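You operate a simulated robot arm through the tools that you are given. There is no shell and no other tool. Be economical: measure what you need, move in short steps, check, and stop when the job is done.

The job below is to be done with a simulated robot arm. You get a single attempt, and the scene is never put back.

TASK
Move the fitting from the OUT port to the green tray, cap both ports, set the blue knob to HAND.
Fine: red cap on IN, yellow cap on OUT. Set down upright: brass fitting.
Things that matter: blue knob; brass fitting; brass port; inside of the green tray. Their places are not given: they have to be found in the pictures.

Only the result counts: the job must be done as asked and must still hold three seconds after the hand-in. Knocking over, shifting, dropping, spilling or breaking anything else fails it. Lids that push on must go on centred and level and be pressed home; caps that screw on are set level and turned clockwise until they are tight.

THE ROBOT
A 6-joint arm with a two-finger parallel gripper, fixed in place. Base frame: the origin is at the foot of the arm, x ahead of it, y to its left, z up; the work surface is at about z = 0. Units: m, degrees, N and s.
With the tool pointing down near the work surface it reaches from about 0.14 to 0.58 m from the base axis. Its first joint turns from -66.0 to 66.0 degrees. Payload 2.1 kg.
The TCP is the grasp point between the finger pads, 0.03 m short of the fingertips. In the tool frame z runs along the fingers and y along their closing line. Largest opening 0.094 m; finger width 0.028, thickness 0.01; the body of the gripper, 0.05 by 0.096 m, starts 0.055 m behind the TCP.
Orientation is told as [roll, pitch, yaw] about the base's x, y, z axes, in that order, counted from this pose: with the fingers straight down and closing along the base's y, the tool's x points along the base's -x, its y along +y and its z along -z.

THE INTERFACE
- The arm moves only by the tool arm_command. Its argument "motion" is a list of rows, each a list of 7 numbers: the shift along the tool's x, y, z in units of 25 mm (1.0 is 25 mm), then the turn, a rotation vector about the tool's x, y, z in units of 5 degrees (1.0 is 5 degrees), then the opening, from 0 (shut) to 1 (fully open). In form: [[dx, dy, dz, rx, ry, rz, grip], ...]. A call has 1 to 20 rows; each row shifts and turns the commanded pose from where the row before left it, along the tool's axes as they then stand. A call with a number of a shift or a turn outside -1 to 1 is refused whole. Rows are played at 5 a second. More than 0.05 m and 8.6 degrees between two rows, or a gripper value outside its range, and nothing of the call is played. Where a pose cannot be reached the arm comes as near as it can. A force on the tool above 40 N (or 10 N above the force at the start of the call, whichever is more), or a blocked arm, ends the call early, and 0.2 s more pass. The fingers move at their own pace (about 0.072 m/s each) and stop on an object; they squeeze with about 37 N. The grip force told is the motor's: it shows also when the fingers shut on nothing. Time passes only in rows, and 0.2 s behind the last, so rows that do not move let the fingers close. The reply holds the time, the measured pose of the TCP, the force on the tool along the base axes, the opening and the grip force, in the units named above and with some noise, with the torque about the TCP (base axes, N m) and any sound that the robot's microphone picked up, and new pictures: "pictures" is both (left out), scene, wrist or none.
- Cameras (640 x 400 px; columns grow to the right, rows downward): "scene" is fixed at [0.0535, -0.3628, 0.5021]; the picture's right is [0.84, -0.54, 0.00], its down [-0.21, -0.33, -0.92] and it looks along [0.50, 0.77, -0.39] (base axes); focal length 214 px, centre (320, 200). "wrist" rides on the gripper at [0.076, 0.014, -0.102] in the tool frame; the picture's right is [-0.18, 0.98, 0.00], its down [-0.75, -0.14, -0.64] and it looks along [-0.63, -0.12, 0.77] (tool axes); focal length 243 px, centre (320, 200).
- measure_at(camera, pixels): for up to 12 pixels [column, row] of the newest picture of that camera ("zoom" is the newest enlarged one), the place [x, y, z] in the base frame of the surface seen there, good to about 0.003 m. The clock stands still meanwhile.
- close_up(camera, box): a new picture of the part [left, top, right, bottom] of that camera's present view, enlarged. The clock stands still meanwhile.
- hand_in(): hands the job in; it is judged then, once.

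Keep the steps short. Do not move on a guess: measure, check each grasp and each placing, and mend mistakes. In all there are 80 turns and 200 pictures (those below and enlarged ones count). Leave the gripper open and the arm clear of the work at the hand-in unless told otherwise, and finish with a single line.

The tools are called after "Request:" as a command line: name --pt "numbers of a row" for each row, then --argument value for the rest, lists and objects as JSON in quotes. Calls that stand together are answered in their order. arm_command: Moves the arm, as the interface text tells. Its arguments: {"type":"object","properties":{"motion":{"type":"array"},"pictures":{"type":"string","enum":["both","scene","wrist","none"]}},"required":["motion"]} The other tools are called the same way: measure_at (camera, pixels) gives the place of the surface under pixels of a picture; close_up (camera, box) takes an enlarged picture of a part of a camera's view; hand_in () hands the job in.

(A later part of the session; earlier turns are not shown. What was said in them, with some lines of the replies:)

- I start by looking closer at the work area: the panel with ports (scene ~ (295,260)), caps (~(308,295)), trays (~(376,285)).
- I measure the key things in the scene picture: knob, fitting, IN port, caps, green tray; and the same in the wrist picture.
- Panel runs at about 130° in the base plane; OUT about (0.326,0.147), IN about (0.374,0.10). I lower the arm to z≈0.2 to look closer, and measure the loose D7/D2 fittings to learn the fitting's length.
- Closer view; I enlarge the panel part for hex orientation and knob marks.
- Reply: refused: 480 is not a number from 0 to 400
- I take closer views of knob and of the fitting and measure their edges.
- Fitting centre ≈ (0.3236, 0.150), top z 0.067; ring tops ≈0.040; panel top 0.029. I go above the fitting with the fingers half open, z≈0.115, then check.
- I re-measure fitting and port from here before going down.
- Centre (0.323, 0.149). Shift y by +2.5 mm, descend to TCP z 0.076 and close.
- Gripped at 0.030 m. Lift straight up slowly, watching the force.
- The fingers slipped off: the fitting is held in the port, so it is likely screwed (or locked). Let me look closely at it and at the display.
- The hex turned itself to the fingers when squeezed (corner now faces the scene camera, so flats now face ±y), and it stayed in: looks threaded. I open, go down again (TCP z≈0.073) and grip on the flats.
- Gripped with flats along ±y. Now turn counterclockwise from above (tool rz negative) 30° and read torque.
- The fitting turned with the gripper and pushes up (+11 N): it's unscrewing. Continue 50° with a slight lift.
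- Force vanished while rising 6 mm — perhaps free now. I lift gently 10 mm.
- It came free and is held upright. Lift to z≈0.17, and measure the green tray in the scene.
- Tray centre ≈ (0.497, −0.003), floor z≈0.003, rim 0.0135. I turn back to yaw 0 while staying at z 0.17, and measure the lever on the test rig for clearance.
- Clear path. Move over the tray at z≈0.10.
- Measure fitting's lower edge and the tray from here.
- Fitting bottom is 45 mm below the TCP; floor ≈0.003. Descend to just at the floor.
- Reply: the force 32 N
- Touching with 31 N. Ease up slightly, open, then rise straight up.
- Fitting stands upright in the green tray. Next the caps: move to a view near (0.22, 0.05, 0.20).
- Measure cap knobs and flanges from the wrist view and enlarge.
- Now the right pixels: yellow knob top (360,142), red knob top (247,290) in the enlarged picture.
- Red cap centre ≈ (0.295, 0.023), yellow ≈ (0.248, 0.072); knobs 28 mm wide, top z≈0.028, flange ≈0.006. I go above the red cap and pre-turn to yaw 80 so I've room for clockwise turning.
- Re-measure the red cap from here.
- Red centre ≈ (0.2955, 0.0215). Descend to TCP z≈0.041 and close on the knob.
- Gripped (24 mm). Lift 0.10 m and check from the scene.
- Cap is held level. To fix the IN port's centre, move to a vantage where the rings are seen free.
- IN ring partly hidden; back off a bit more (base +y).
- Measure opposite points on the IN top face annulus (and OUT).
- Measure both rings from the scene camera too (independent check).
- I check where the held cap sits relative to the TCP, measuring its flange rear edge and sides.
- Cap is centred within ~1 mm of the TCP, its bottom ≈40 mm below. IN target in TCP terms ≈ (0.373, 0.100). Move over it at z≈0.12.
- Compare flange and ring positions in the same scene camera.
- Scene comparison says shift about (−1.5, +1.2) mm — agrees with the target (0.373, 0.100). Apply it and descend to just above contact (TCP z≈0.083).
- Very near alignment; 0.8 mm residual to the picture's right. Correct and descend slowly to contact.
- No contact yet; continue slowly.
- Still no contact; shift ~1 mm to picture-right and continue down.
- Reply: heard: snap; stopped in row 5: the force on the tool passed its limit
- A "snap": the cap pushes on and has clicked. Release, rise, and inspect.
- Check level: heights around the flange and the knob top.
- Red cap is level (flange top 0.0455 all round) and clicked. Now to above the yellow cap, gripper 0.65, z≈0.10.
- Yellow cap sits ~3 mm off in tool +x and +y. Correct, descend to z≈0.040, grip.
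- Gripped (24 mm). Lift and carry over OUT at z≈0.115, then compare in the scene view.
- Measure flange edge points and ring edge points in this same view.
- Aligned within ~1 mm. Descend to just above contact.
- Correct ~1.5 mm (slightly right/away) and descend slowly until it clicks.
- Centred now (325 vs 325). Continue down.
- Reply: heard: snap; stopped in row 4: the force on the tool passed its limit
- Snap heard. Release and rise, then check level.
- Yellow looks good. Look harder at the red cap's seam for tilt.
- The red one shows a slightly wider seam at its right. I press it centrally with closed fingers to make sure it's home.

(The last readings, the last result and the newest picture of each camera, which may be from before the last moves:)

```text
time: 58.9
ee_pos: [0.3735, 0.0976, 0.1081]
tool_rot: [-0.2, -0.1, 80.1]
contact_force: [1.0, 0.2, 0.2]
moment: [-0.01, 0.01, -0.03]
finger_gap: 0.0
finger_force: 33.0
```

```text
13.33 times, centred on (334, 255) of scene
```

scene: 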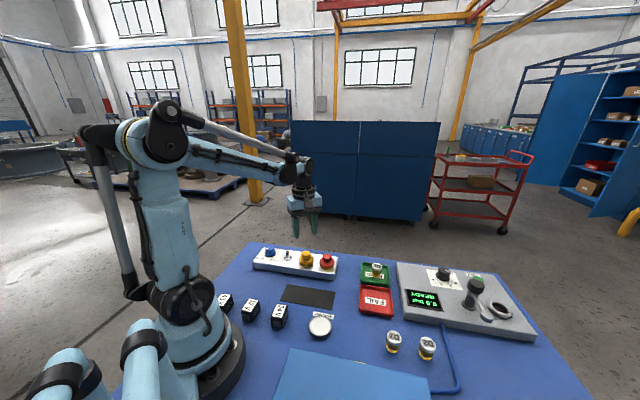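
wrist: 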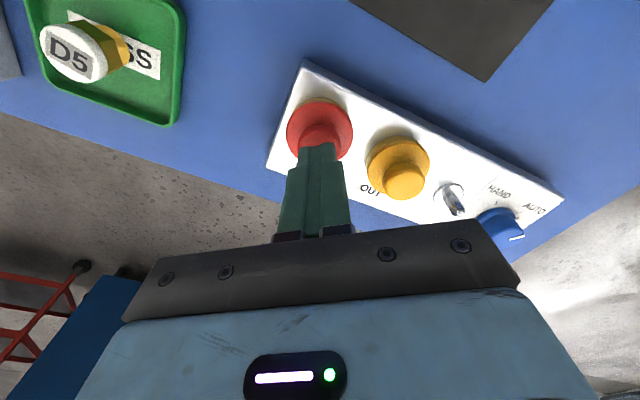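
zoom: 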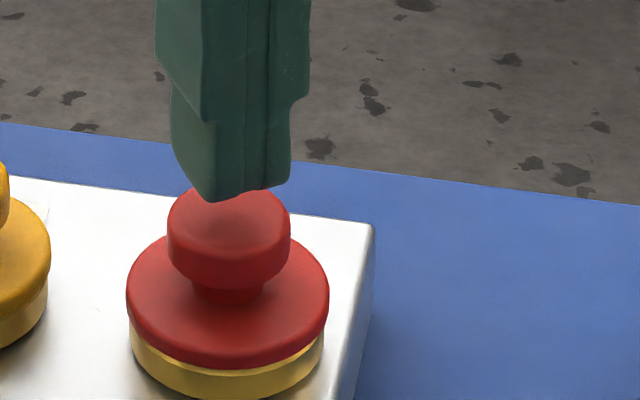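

Fingertips are centred above the knob. Press down slowly until the force limit.

Request:
arm_command --pt "0 0 0.2 0 0 0 0" --pt "0 0 0.15 0 0 0 0" --pt "0 0 0.04 0 0 0 0" --pt "0 0 0.04 0 0 0 0" --pt "0 0 0.04 0 0 0 0" --pt "0 0 0.04 0 0 0 0" --pt "0 0 0.04 0 0 0 0" --pt "0 0 0.04 0 0 0 0" --pictures "none"

Request:
close_up --camera "scene" --box '[310, 240, 358, 270]'

```text
time: 60.5
ee_pos: [0.3741, 0.0977, 0.0967]
tool_rot: [-0.1, -0.2, 80.1]
contact_force: [-1.0, 0.0, 14.4]
moment: [-0.04, 0.06, -0.03]
finger_gap: 0.0002
finger_force: 33.0
stopped in row 8: the force on the tool passed its limit (the readings are from after the stop); the commanded pose is now the measured one
```

```text
13.33 times, centred on (334, 255) of scene
```

zoom: 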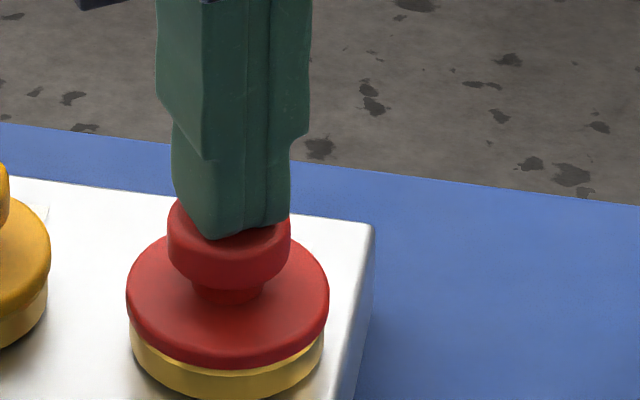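

Red cap is home (no further movement). Next the blue knob: rise, move near it and turn to yaw 0.

Request:
arm_command --pt "0 0 -0.6 0 0 0 0" --pt "0 0 -1 0 0 0 0.5" --pt "0 0 -1 0 0 0 0.5" --pt "0 0 -1 0 0 0 0.5" --pt "0 0 -0.6 0 0 0 0.5" --pt "-0.615 0.89 0 0 0 0 0.5" --pt "-0.615 0.89 0 0 0 0 0.5" --pt "-0.615 0.89 0 0 0 0 0.5" --pt "-0.615 0.89 0 0 0 0 0.5" --pt "-0.615 0.89 0 0 0 0 0.5" --pt "-0.615 0.89 0 0 0 0 0.5" --pt "-0.615 0.89 0 0 0 0 0.5" --pt "-0.615 0.89 0 0 0 0 0.5" --pictures "none"

Request:
arm_command --pt "0 0 0 0 0 1 0.5" --pt "0 0 0 0 0 1 0.5" --pt "0 0 0 0 0 1 0.5" --pt "0 0 0 0 0 1 0.5" --pt "0 0 0 0 0 1 0.5" --pt "0 0 0 0 0 1 0.5" --pt "0 0 0 0 0 1 0.5" --pt "0 0 0 0 0 1 0.5" --pt "0 0 0 0 0 1 0.5" --pt "0 0 0 0 0 1 0.5" --pt "0 0 0 0 0 1 0.5" --pt "0 0 0 0 0 1 0.5" --pt "0 0 0 0 0 1 0.5" --pt "0 0 0 0 0 1 0.5" --pt "0 0 0 0 0 1 0.5" --pt "0 0 0 0 0 1 0.5" --pt "0 0 0 0 0 0 0.5"

Request:
close_up --camera "wrist" --box '[250, 60, 410, 160]'

```text
time: 63.4
ee_pos: [0.2193, 0.2489, 0.2034]
tool_rot: [0.0, -0.2, 80.2]
contact_force: [-0.4, 0.5, -0.3]
moment: [-0.01, 0.0, 0.0]
finger_gap: 0.047
finger_force: 0.1
```

```text
time: 67.0
ee_pos: [0.2205, 0.2503, 0.2002]
tool_rot: [0.2, -0.2, -0.1]
contact_force: [0.2, -0.3, 0.1]
moment: [0.02, 0.04, 0.01]
finger_gap: 0.0469
finger_force: 0.1
```

scene: 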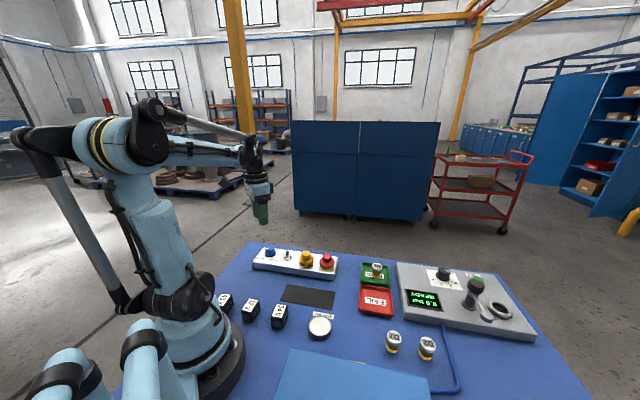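
wrist: 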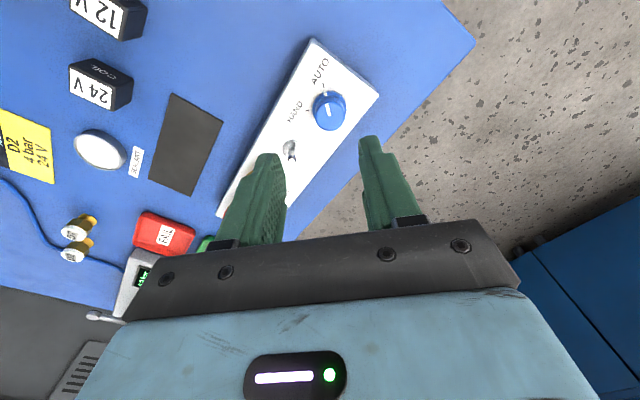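

```text
4.00 times, centred on (330, 110) of wrist
```

zoom: 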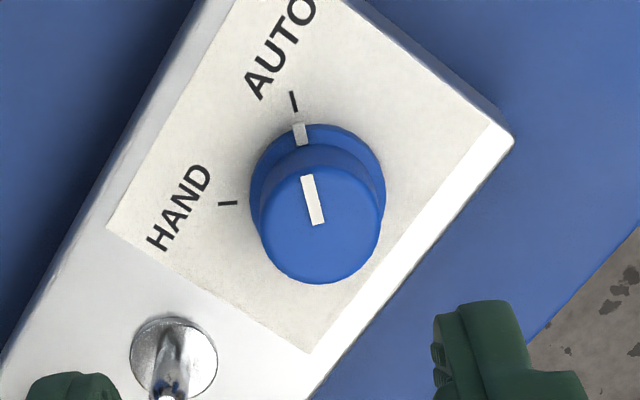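

Measure ticks, pointer and knob.

Request:
measure_at --camera "zoom" --pixels '[[293, 95], [297, 109], [219, 204], [237, 203], [299, 127], [307, 180], [317, 222], [264, 222], [380, 222], [321, 165], [321, 280], [320, 128]]'

Request:
measure_at --camera "zoom" --pixels '[[252, 190], [384, 175], [318, 126], [321, 222], [165, 390]]'

```text
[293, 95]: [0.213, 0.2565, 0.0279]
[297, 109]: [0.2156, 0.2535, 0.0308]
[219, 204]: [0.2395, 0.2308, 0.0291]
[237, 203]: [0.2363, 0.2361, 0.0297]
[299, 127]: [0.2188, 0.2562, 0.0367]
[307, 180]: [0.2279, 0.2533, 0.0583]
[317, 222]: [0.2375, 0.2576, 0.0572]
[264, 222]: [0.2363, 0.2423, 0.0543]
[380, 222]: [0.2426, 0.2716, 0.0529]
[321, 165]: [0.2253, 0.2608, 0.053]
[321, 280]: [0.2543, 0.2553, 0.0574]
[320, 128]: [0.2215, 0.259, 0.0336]
```

```text
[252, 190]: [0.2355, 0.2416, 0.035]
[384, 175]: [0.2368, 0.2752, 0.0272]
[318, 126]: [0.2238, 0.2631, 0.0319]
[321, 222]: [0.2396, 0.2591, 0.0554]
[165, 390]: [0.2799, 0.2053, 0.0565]
```

Knob centre ≈ (0.2396, 0.258), top z 0.057; AUTO mark at ≈187°, HAND mark at ≈266°: turn ≈80° counterclockwise. Move above it.

Request:
arm_command --pt "-0.38 0.155 0.8 0 0 0 0.5" --pt "-0.38 0.155 0.8 0 0 0 0.5" --pt "0 0 0.8 0 0 0 0.5" --pt "0 0 0.8 0 0 0 0.5" --pt "0 0 0.8 0 0 0 0.5" --pt "0 0 0 0 0 0 0.5" --pictures "wrist"

Request:
close_up --camera "wrist" --box '[240, 70, 400, 190]'

Request:
measure_at --camera "wrist" --pixels '[[320, 140], [300, 140], [340, 140], [320, 120], [320, 155]]'

```text
time: 68.3
ee_pos: [0.238, 0.2555, 0.101]
tool_rot: [0.1, -0.1, 0.1]
contact_force: [-0.6, 0.2, -0.9]
moment: [0.0, -0.03, 0.0]
finger_gap: 0.047
finger_force: 0.0
```

wrist: 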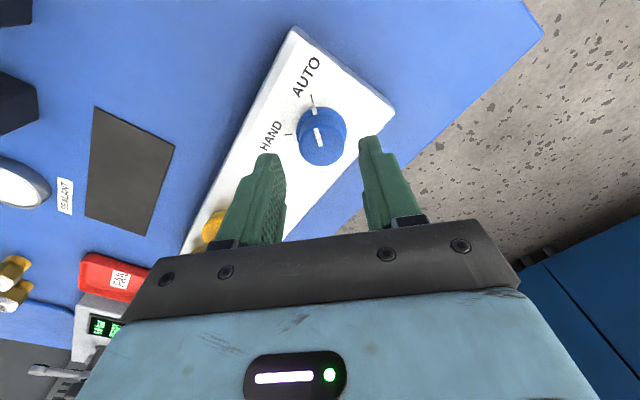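

```text
3.33 times, centred on (320, 130) of wrist
```

zoom: 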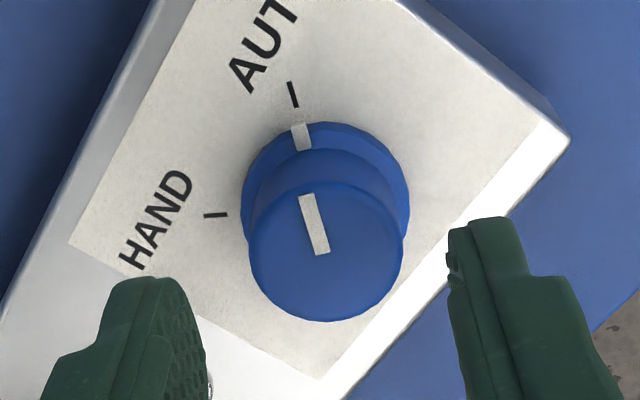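

```text
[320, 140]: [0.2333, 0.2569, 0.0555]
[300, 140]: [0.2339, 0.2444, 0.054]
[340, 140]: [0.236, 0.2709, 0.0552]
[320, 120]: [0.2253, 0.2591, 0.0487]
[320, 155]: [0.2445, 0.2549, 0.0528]
```

Knob centre ≈ (0.238, 0.2585). Descend to z≈0.068 and close.

Request:
arm_command --pt "0 0.06 0.5 0 0 0 0.5" --pt "0 0 0.5 0 0 0 0.5" --pt "0 0 0.32 0 0 0 0.5" --pt "0 0 0 0 0 0 0.5" --pt "0 0 0 0 0 0 0" --pt "0 0 0 0 0 0 0" --pt "0 0 0 0 0 0 0" --pictures "wrist"

Request:
close_up --camera "wrist" --box '[240, 90, 400, 210]'

```text
time: 70.0
ee_pos: [0.2391, 0.2561, 0.0674]
tool_rot: [-0.3, -0.1, 0.0]
contact_force: [1.0, -35.4, -8.5]
moment: [0.19, 0.26, -0.04]
finger_gap: 0.0312
finger_force: 45.2
```

wrist: 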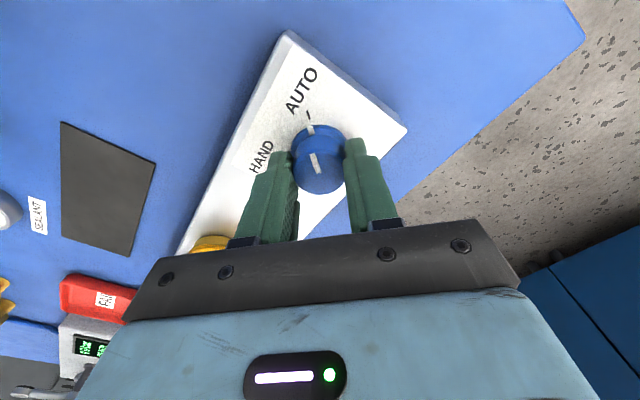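

```text
3.33 times, centred on (320, 150) of wrist
```

zoom: 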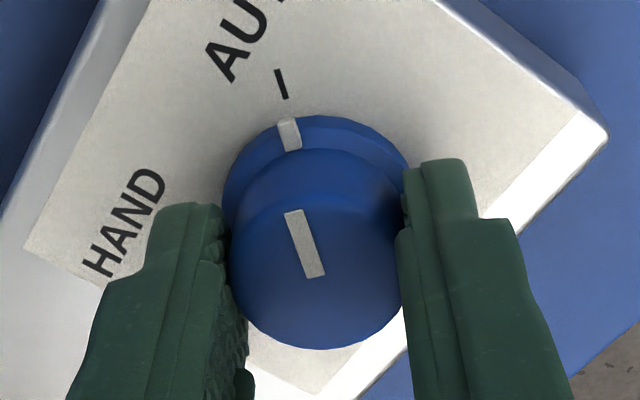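

Gripped, but side force −35 N in y: the knob's centre is slightly at lower y. Ease the tool that way.

Request:
arm_command --pt "0 -0.04 0 0 0 0 0" --pt "0 -0.03 0 0 0 0 0" --pt "0 0 0 0 0 0 0" --pictures "none"

```text
time: 70.8
ee_pos: [0.2404, 0.2586, 0.0671]
tool_rot: [-0.1, -0.1, 0.1]
contact_force: [-0.5, -24.2, -35.6]
moment: [-0.22, -0.1, -0.04]
finger_gap: 0.0313
finger_force: 45.4
```

Forces odd; open, let settle, and re-measure the knob's place relative to the fingers.

Request:
arm_command --pt "0 0 0 0 0 0 0.5" --pt "0 0 0 0 0 0 0.5" --pt "0 0 -0.5 0 0 0 0.5" --pt "0 0 0 0 0 0 0.5" --pictures "wrist"

Request:
close_up --camera "wrist" --box '[240, 90, 400, 210]'

Request:
close_up --camera "scene" --box '[246, 235, 294, 265]'

```text
time: 71.8
ee_pos: [0.2416, 0.2575, 0.0823]
tool_rot: [0.2, -0.1, 0.2]
contact_force: [-0.4, -0.9, 0.6]
moment: [0.01, 0.01, 0.0]
finger_gap: 0.0471
finger_force: 0.0
```

wrist: 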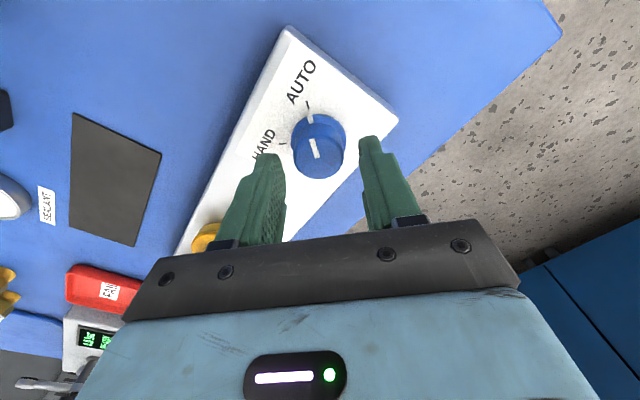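

```text
3.33 times, centred on (320, 150) of wrist
```

zoom: 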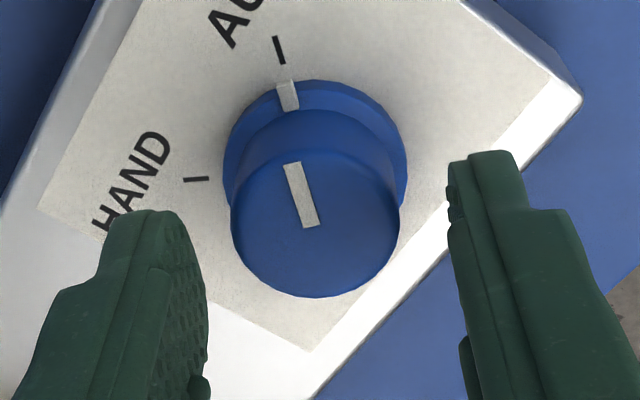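

```text
13.33 times, centred on (270, 250) of scene
```

zoom: 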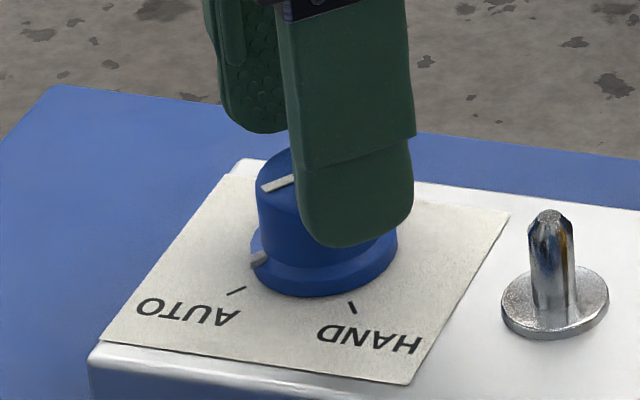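

The knob sits ~4 mm toward tool +x (base −x), y now fine. Correct, descend, close again.

Request:
arm_command --pt "0.15 0 0 0 0 0 0.5" --pt "0 0 0 0 0 0 0.5" --pt "0 0 0.3 0 0 0 0.5" --pt "0 0 0.22 0 0 0 0.5" --pt "0 0 0 0 0 0 0.5" --pt "0 0 0 0 0 0 0" --pt "0 0 0 0 0 0 0" --pt "0 0 0 0 0 0 0" --pictures "wrist"

Request:
close_up --camera "wrist" --box '[240, 90, 400, 210]'

```text
time: 73.5
ee_pos: [0.2355, 0.257, 0.0681]
tool_rot: [0.0, -0.2, 0.1]
contact_force: [-0.9, -11.7, -2.8]
moment: [-0.39, -0.08, -0.06]
finger_gap: 0.0311
finger_force: 45.2
```

wrist: 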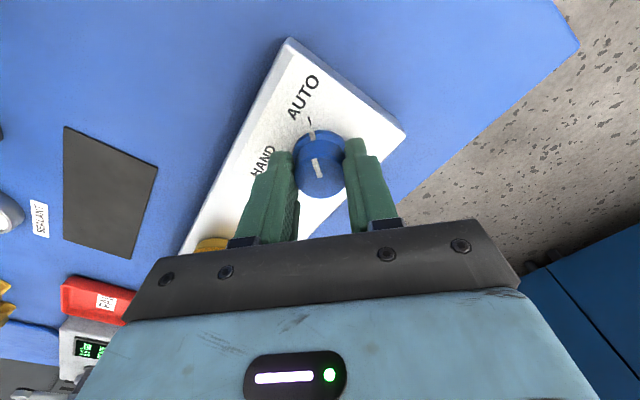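

```text
3.33 times, centred on (320, 150) of wrist
```

zoom: 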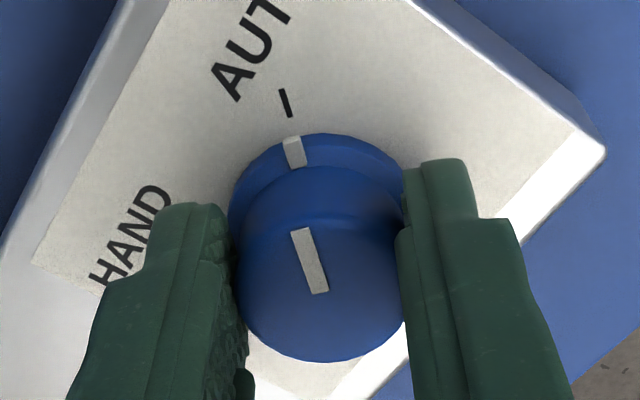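

Side force is now mild. Turn 30° counterclockwise and check.

Request:
arm_command --pt "0 0 0 0 0 -1 0" --pt "0 0 0 0 0 -1 0" --pt "0 0 0 0 0 -1 0" --pt "0 0 0 0 0 -1 0" --pt "0 0 0 0 0 -1 0" --pt "0 0 0 0 0 -1 0" --pictures "wrist"

Request:
close_up --camera "wrist" --box '[240, 90, 400, 210]'

```text
time: 75.0
ee_pos: [0.2378, 0.2557, 0.0674]
tool_rot: [-0.5, -0.1, 29.7]
contact_force: [-0.1, -4.0, 2.7]
moment: [0.64, 0.04, -0.01]
finger_gap: 0.0313
finger_force: 45.4
stopped in row 6: the force on the tool passed its limit (the readings are from after the stop); the commanded pose is now the measured one
```

wrist: 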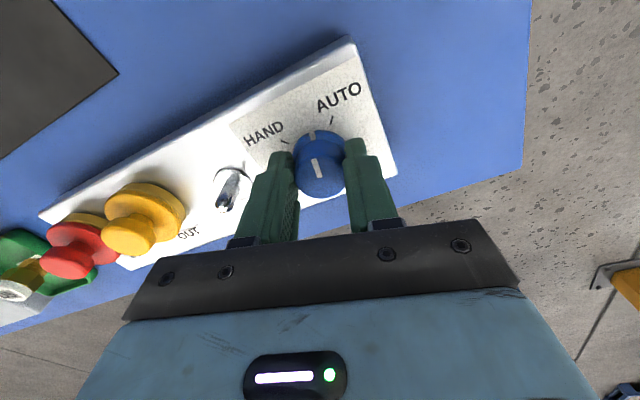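

```text
3.33 times, centred on (320, 150) of wrist
```

zoom: 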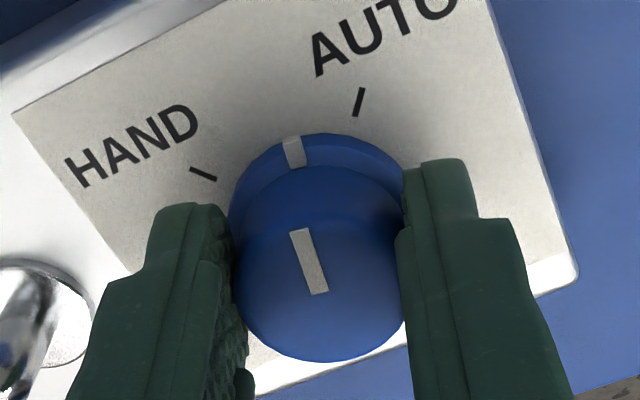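

The knob follows. Continue in smaller bits.

Request:
arm_command --pt "0 0 0 0 0 -0.8 0" --pt "0 0 0 0 0 -0.8 0" --pt "0 0 0 0 0 -0.8 0" --pt "0 0 0 0 0 -0.8 0" --pt "0 0 0 0 0 -0.8 0" --pictures "none"

Request:
arm_command --pt "0 0 0 0 0 -0.8 0" --pt "0 0 0 0 0 -0.8 0" --pt "0 0 0 0 0 -0.8 0" --pt "0 0 0 0 0 -0.8 0" --pt "0 0 0 0 0 -0.8 0" --pictures "wrist"

Request:
close_up --camera "wrist" --box '[240, 90, 400, 210]'

```text
time: 76.2
ee_pos: [0.2377, 0.2542, 0.069]
tool_rot: [-0.5, 0.0, 49.8]
contact_force: [6.0, -14.9, 0.4]
moment: [0.48, 0.15, -0.07]
finger_gap: 0.0314
finger_force: 45.0
```

```text
time: 77.4
ee_pos: [0.238, 0.2548, 0.0684]
tool_rot: [-0.9, 0.4, 68.3]
contact_force: [2.5, -3.1, 2.6]
moment: [0.5, 0.42, 0.0]
finger_gap: 0.031
finger_force: 45.5
stopped in row 5: the force on the tool passed its limit (the readings are from after the stop); the commanded pose is now the measured one
```

wrist: 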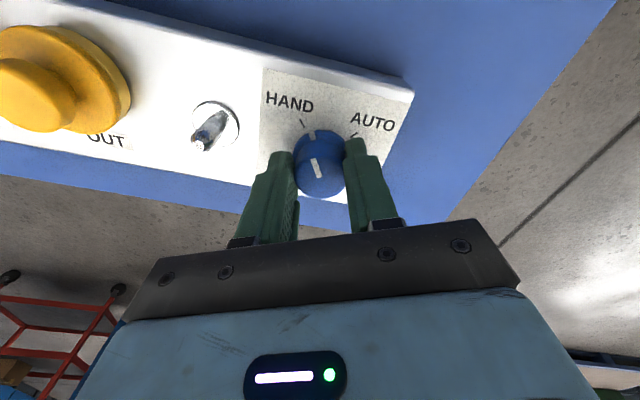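

```text
3.33 times, centred on (320, 150) of wrist
```

zoom: 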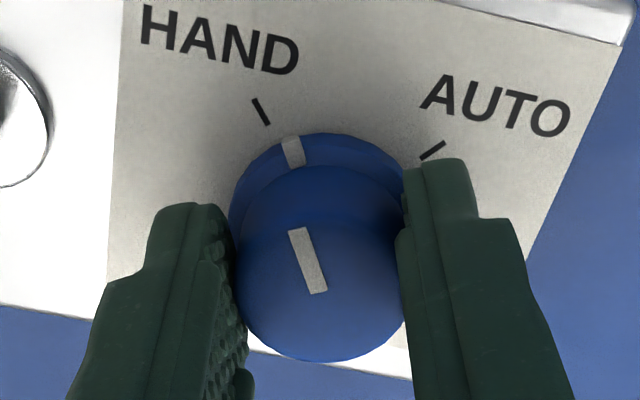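

Pointer is about 12° short of the HAND mark. Turn ~12° more.

Request:
arm_command --pt "0 0 0 0 0 -0.6 0" --pt "0 0 0 0 0 -0.6 0" --pt "0 0 0 0 0 -0.6 0" --pt "0 0 0 0 0 -0.6 0" --pt "0 0 0 0 0 0 0" --pictures "wrist"

Request:
close_up --camera "wrist" --box '[240, 90, 400, 210]'

```text
time: 78.6
ee_pos: [0.2384, 0.2529, 0.0671]
tool_rot: [-1.0, 0.4, 80.3]
contact_force: [12.8, 1.3, 7.0]
moment: [0.72, 0.36, -0.51]
finger_gap: 0.0314
finger_force: 44.9
```

wrist: 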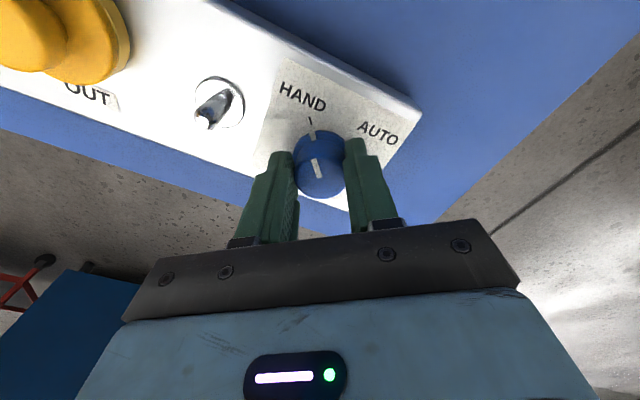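

```text
3.33 times, centred on (320, 150) of wrist
```

zoom: 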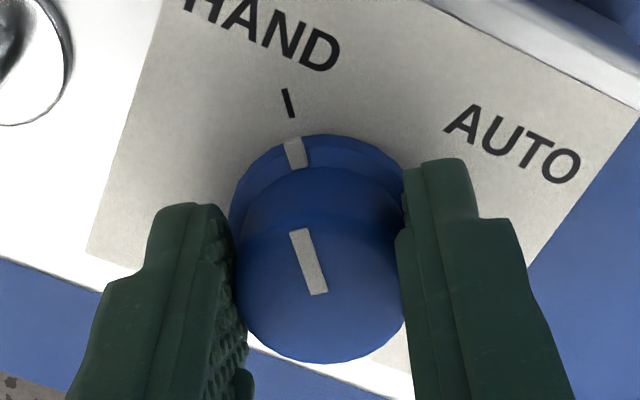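

Pointer lines up with HAND, and torque rose (end stop). Release and rise.

Request:
arm_command --pt "0 0 0 0 0 0 0.5" --pt "0 0 0 0 0 0 0.5" --pt "0 0 0 0 0 0 0.5" --pt "0 0 -0.6 0 0 0 0.5" --pt "0 0 -1 0 0 0 0.5" --pt "0 0 -1 0 0 0 0.5" --pt "0 0 -1 0 0 0 0.5" --pt "0 0 -1 0 0 0 0.8" --pt "0 0 -1 0 0 0 1" --pt "0 0 0 0 0 0 1"

Request:
close_up --camera "scene" --box '[246, 235, 294, 265]'

Request:
close_up --camera "scene" --box '[240, 235, 400, 335]'

```text
time: 80.8
ee_pos: [0.236, 0.2559, 0.2088]
tool_rot: [-0.9, 0.5, 80.3]
contact_force: [0.9, -0.5, -0.9]
moment: [0.01, -0.02, 0.01]
finger_gap: 0.0939
finger_force: 0.0
```

scene: 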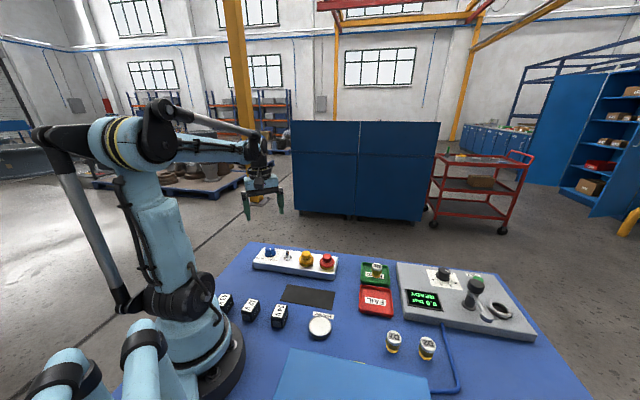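
wrist: 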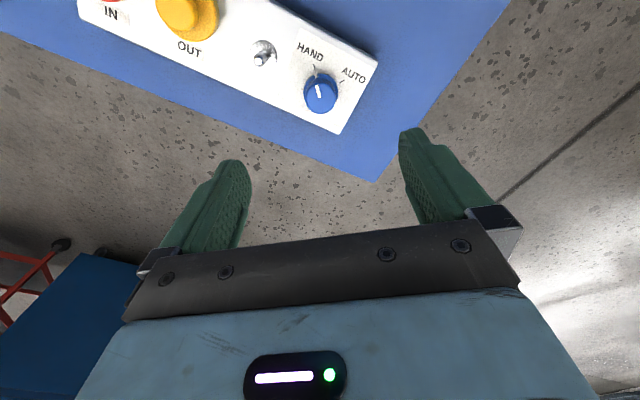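

```text
13.33 times, centred on (270, 250) of scene
```

zoom: 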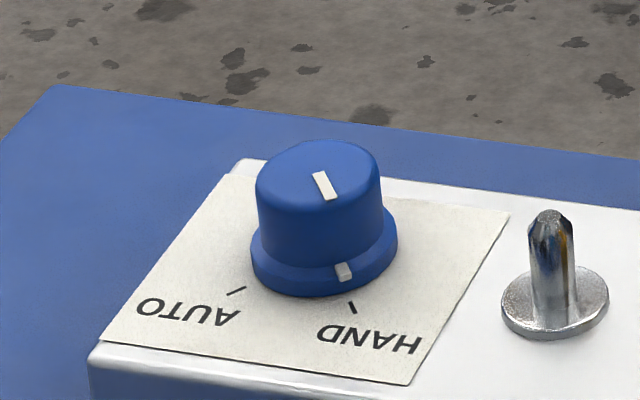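

```text
4.00 times, centred on (320, 285) of scene
```

zoom: 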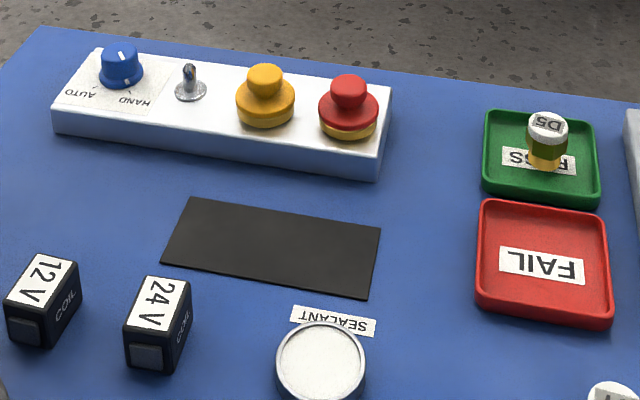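

Everything looks right; a last level check on the red cap (with yellow as comparison).

Request:
close_up --camera "scene" --box '[297, 247, 337, 272]'

Request:
measure_at --camera "zoom" --pixels '[[395, 220], [400, 255], [430, 285], [480, 300], [530, 285], [570, 250], [570, 215], [60, 165], [70, 205], [120, 240], [190, 240], [240, 200]]'

```text
16.00 times, centred on (317, 260) of scene
```

zoom: 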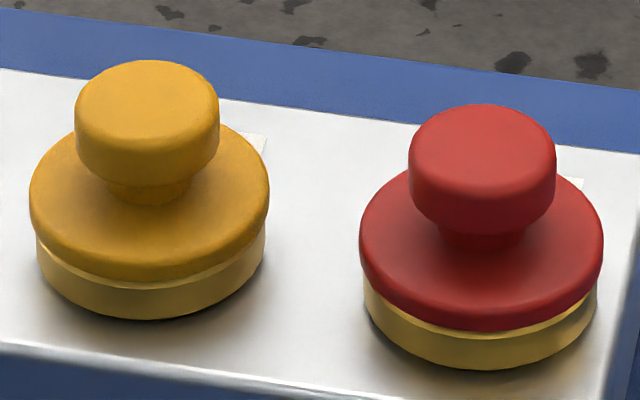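

```text
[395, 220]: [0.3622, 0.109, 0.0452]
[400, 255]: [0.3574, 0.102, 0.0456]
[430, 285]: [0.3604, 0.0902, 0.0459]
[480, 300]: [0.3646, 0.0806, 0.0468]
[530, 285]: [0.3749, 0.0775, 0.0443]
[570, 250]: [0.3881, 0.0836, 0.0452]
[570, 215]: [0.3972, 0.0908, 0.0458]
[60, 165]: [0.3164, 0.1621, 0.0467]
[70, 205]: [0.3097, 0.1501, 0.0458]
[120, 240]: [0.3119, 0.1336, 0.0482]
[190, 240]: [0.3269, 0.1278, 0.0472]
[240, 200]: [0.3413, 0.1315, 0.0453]
```

Both caps are level and seated at the same height, red on IN and yellow on OUT. The fitting is upright in the green tray, the knob points at HAND, and the arm is clear with the gripper open. I'm handing in.

Request:
hand_in

```text
The job is handed in.
```

The D5 fitting is upright in the green tray, the red cap is snapped onto IN and the yellow cap onto OUT, the blue knob is set to HAND, and the job is handed in.
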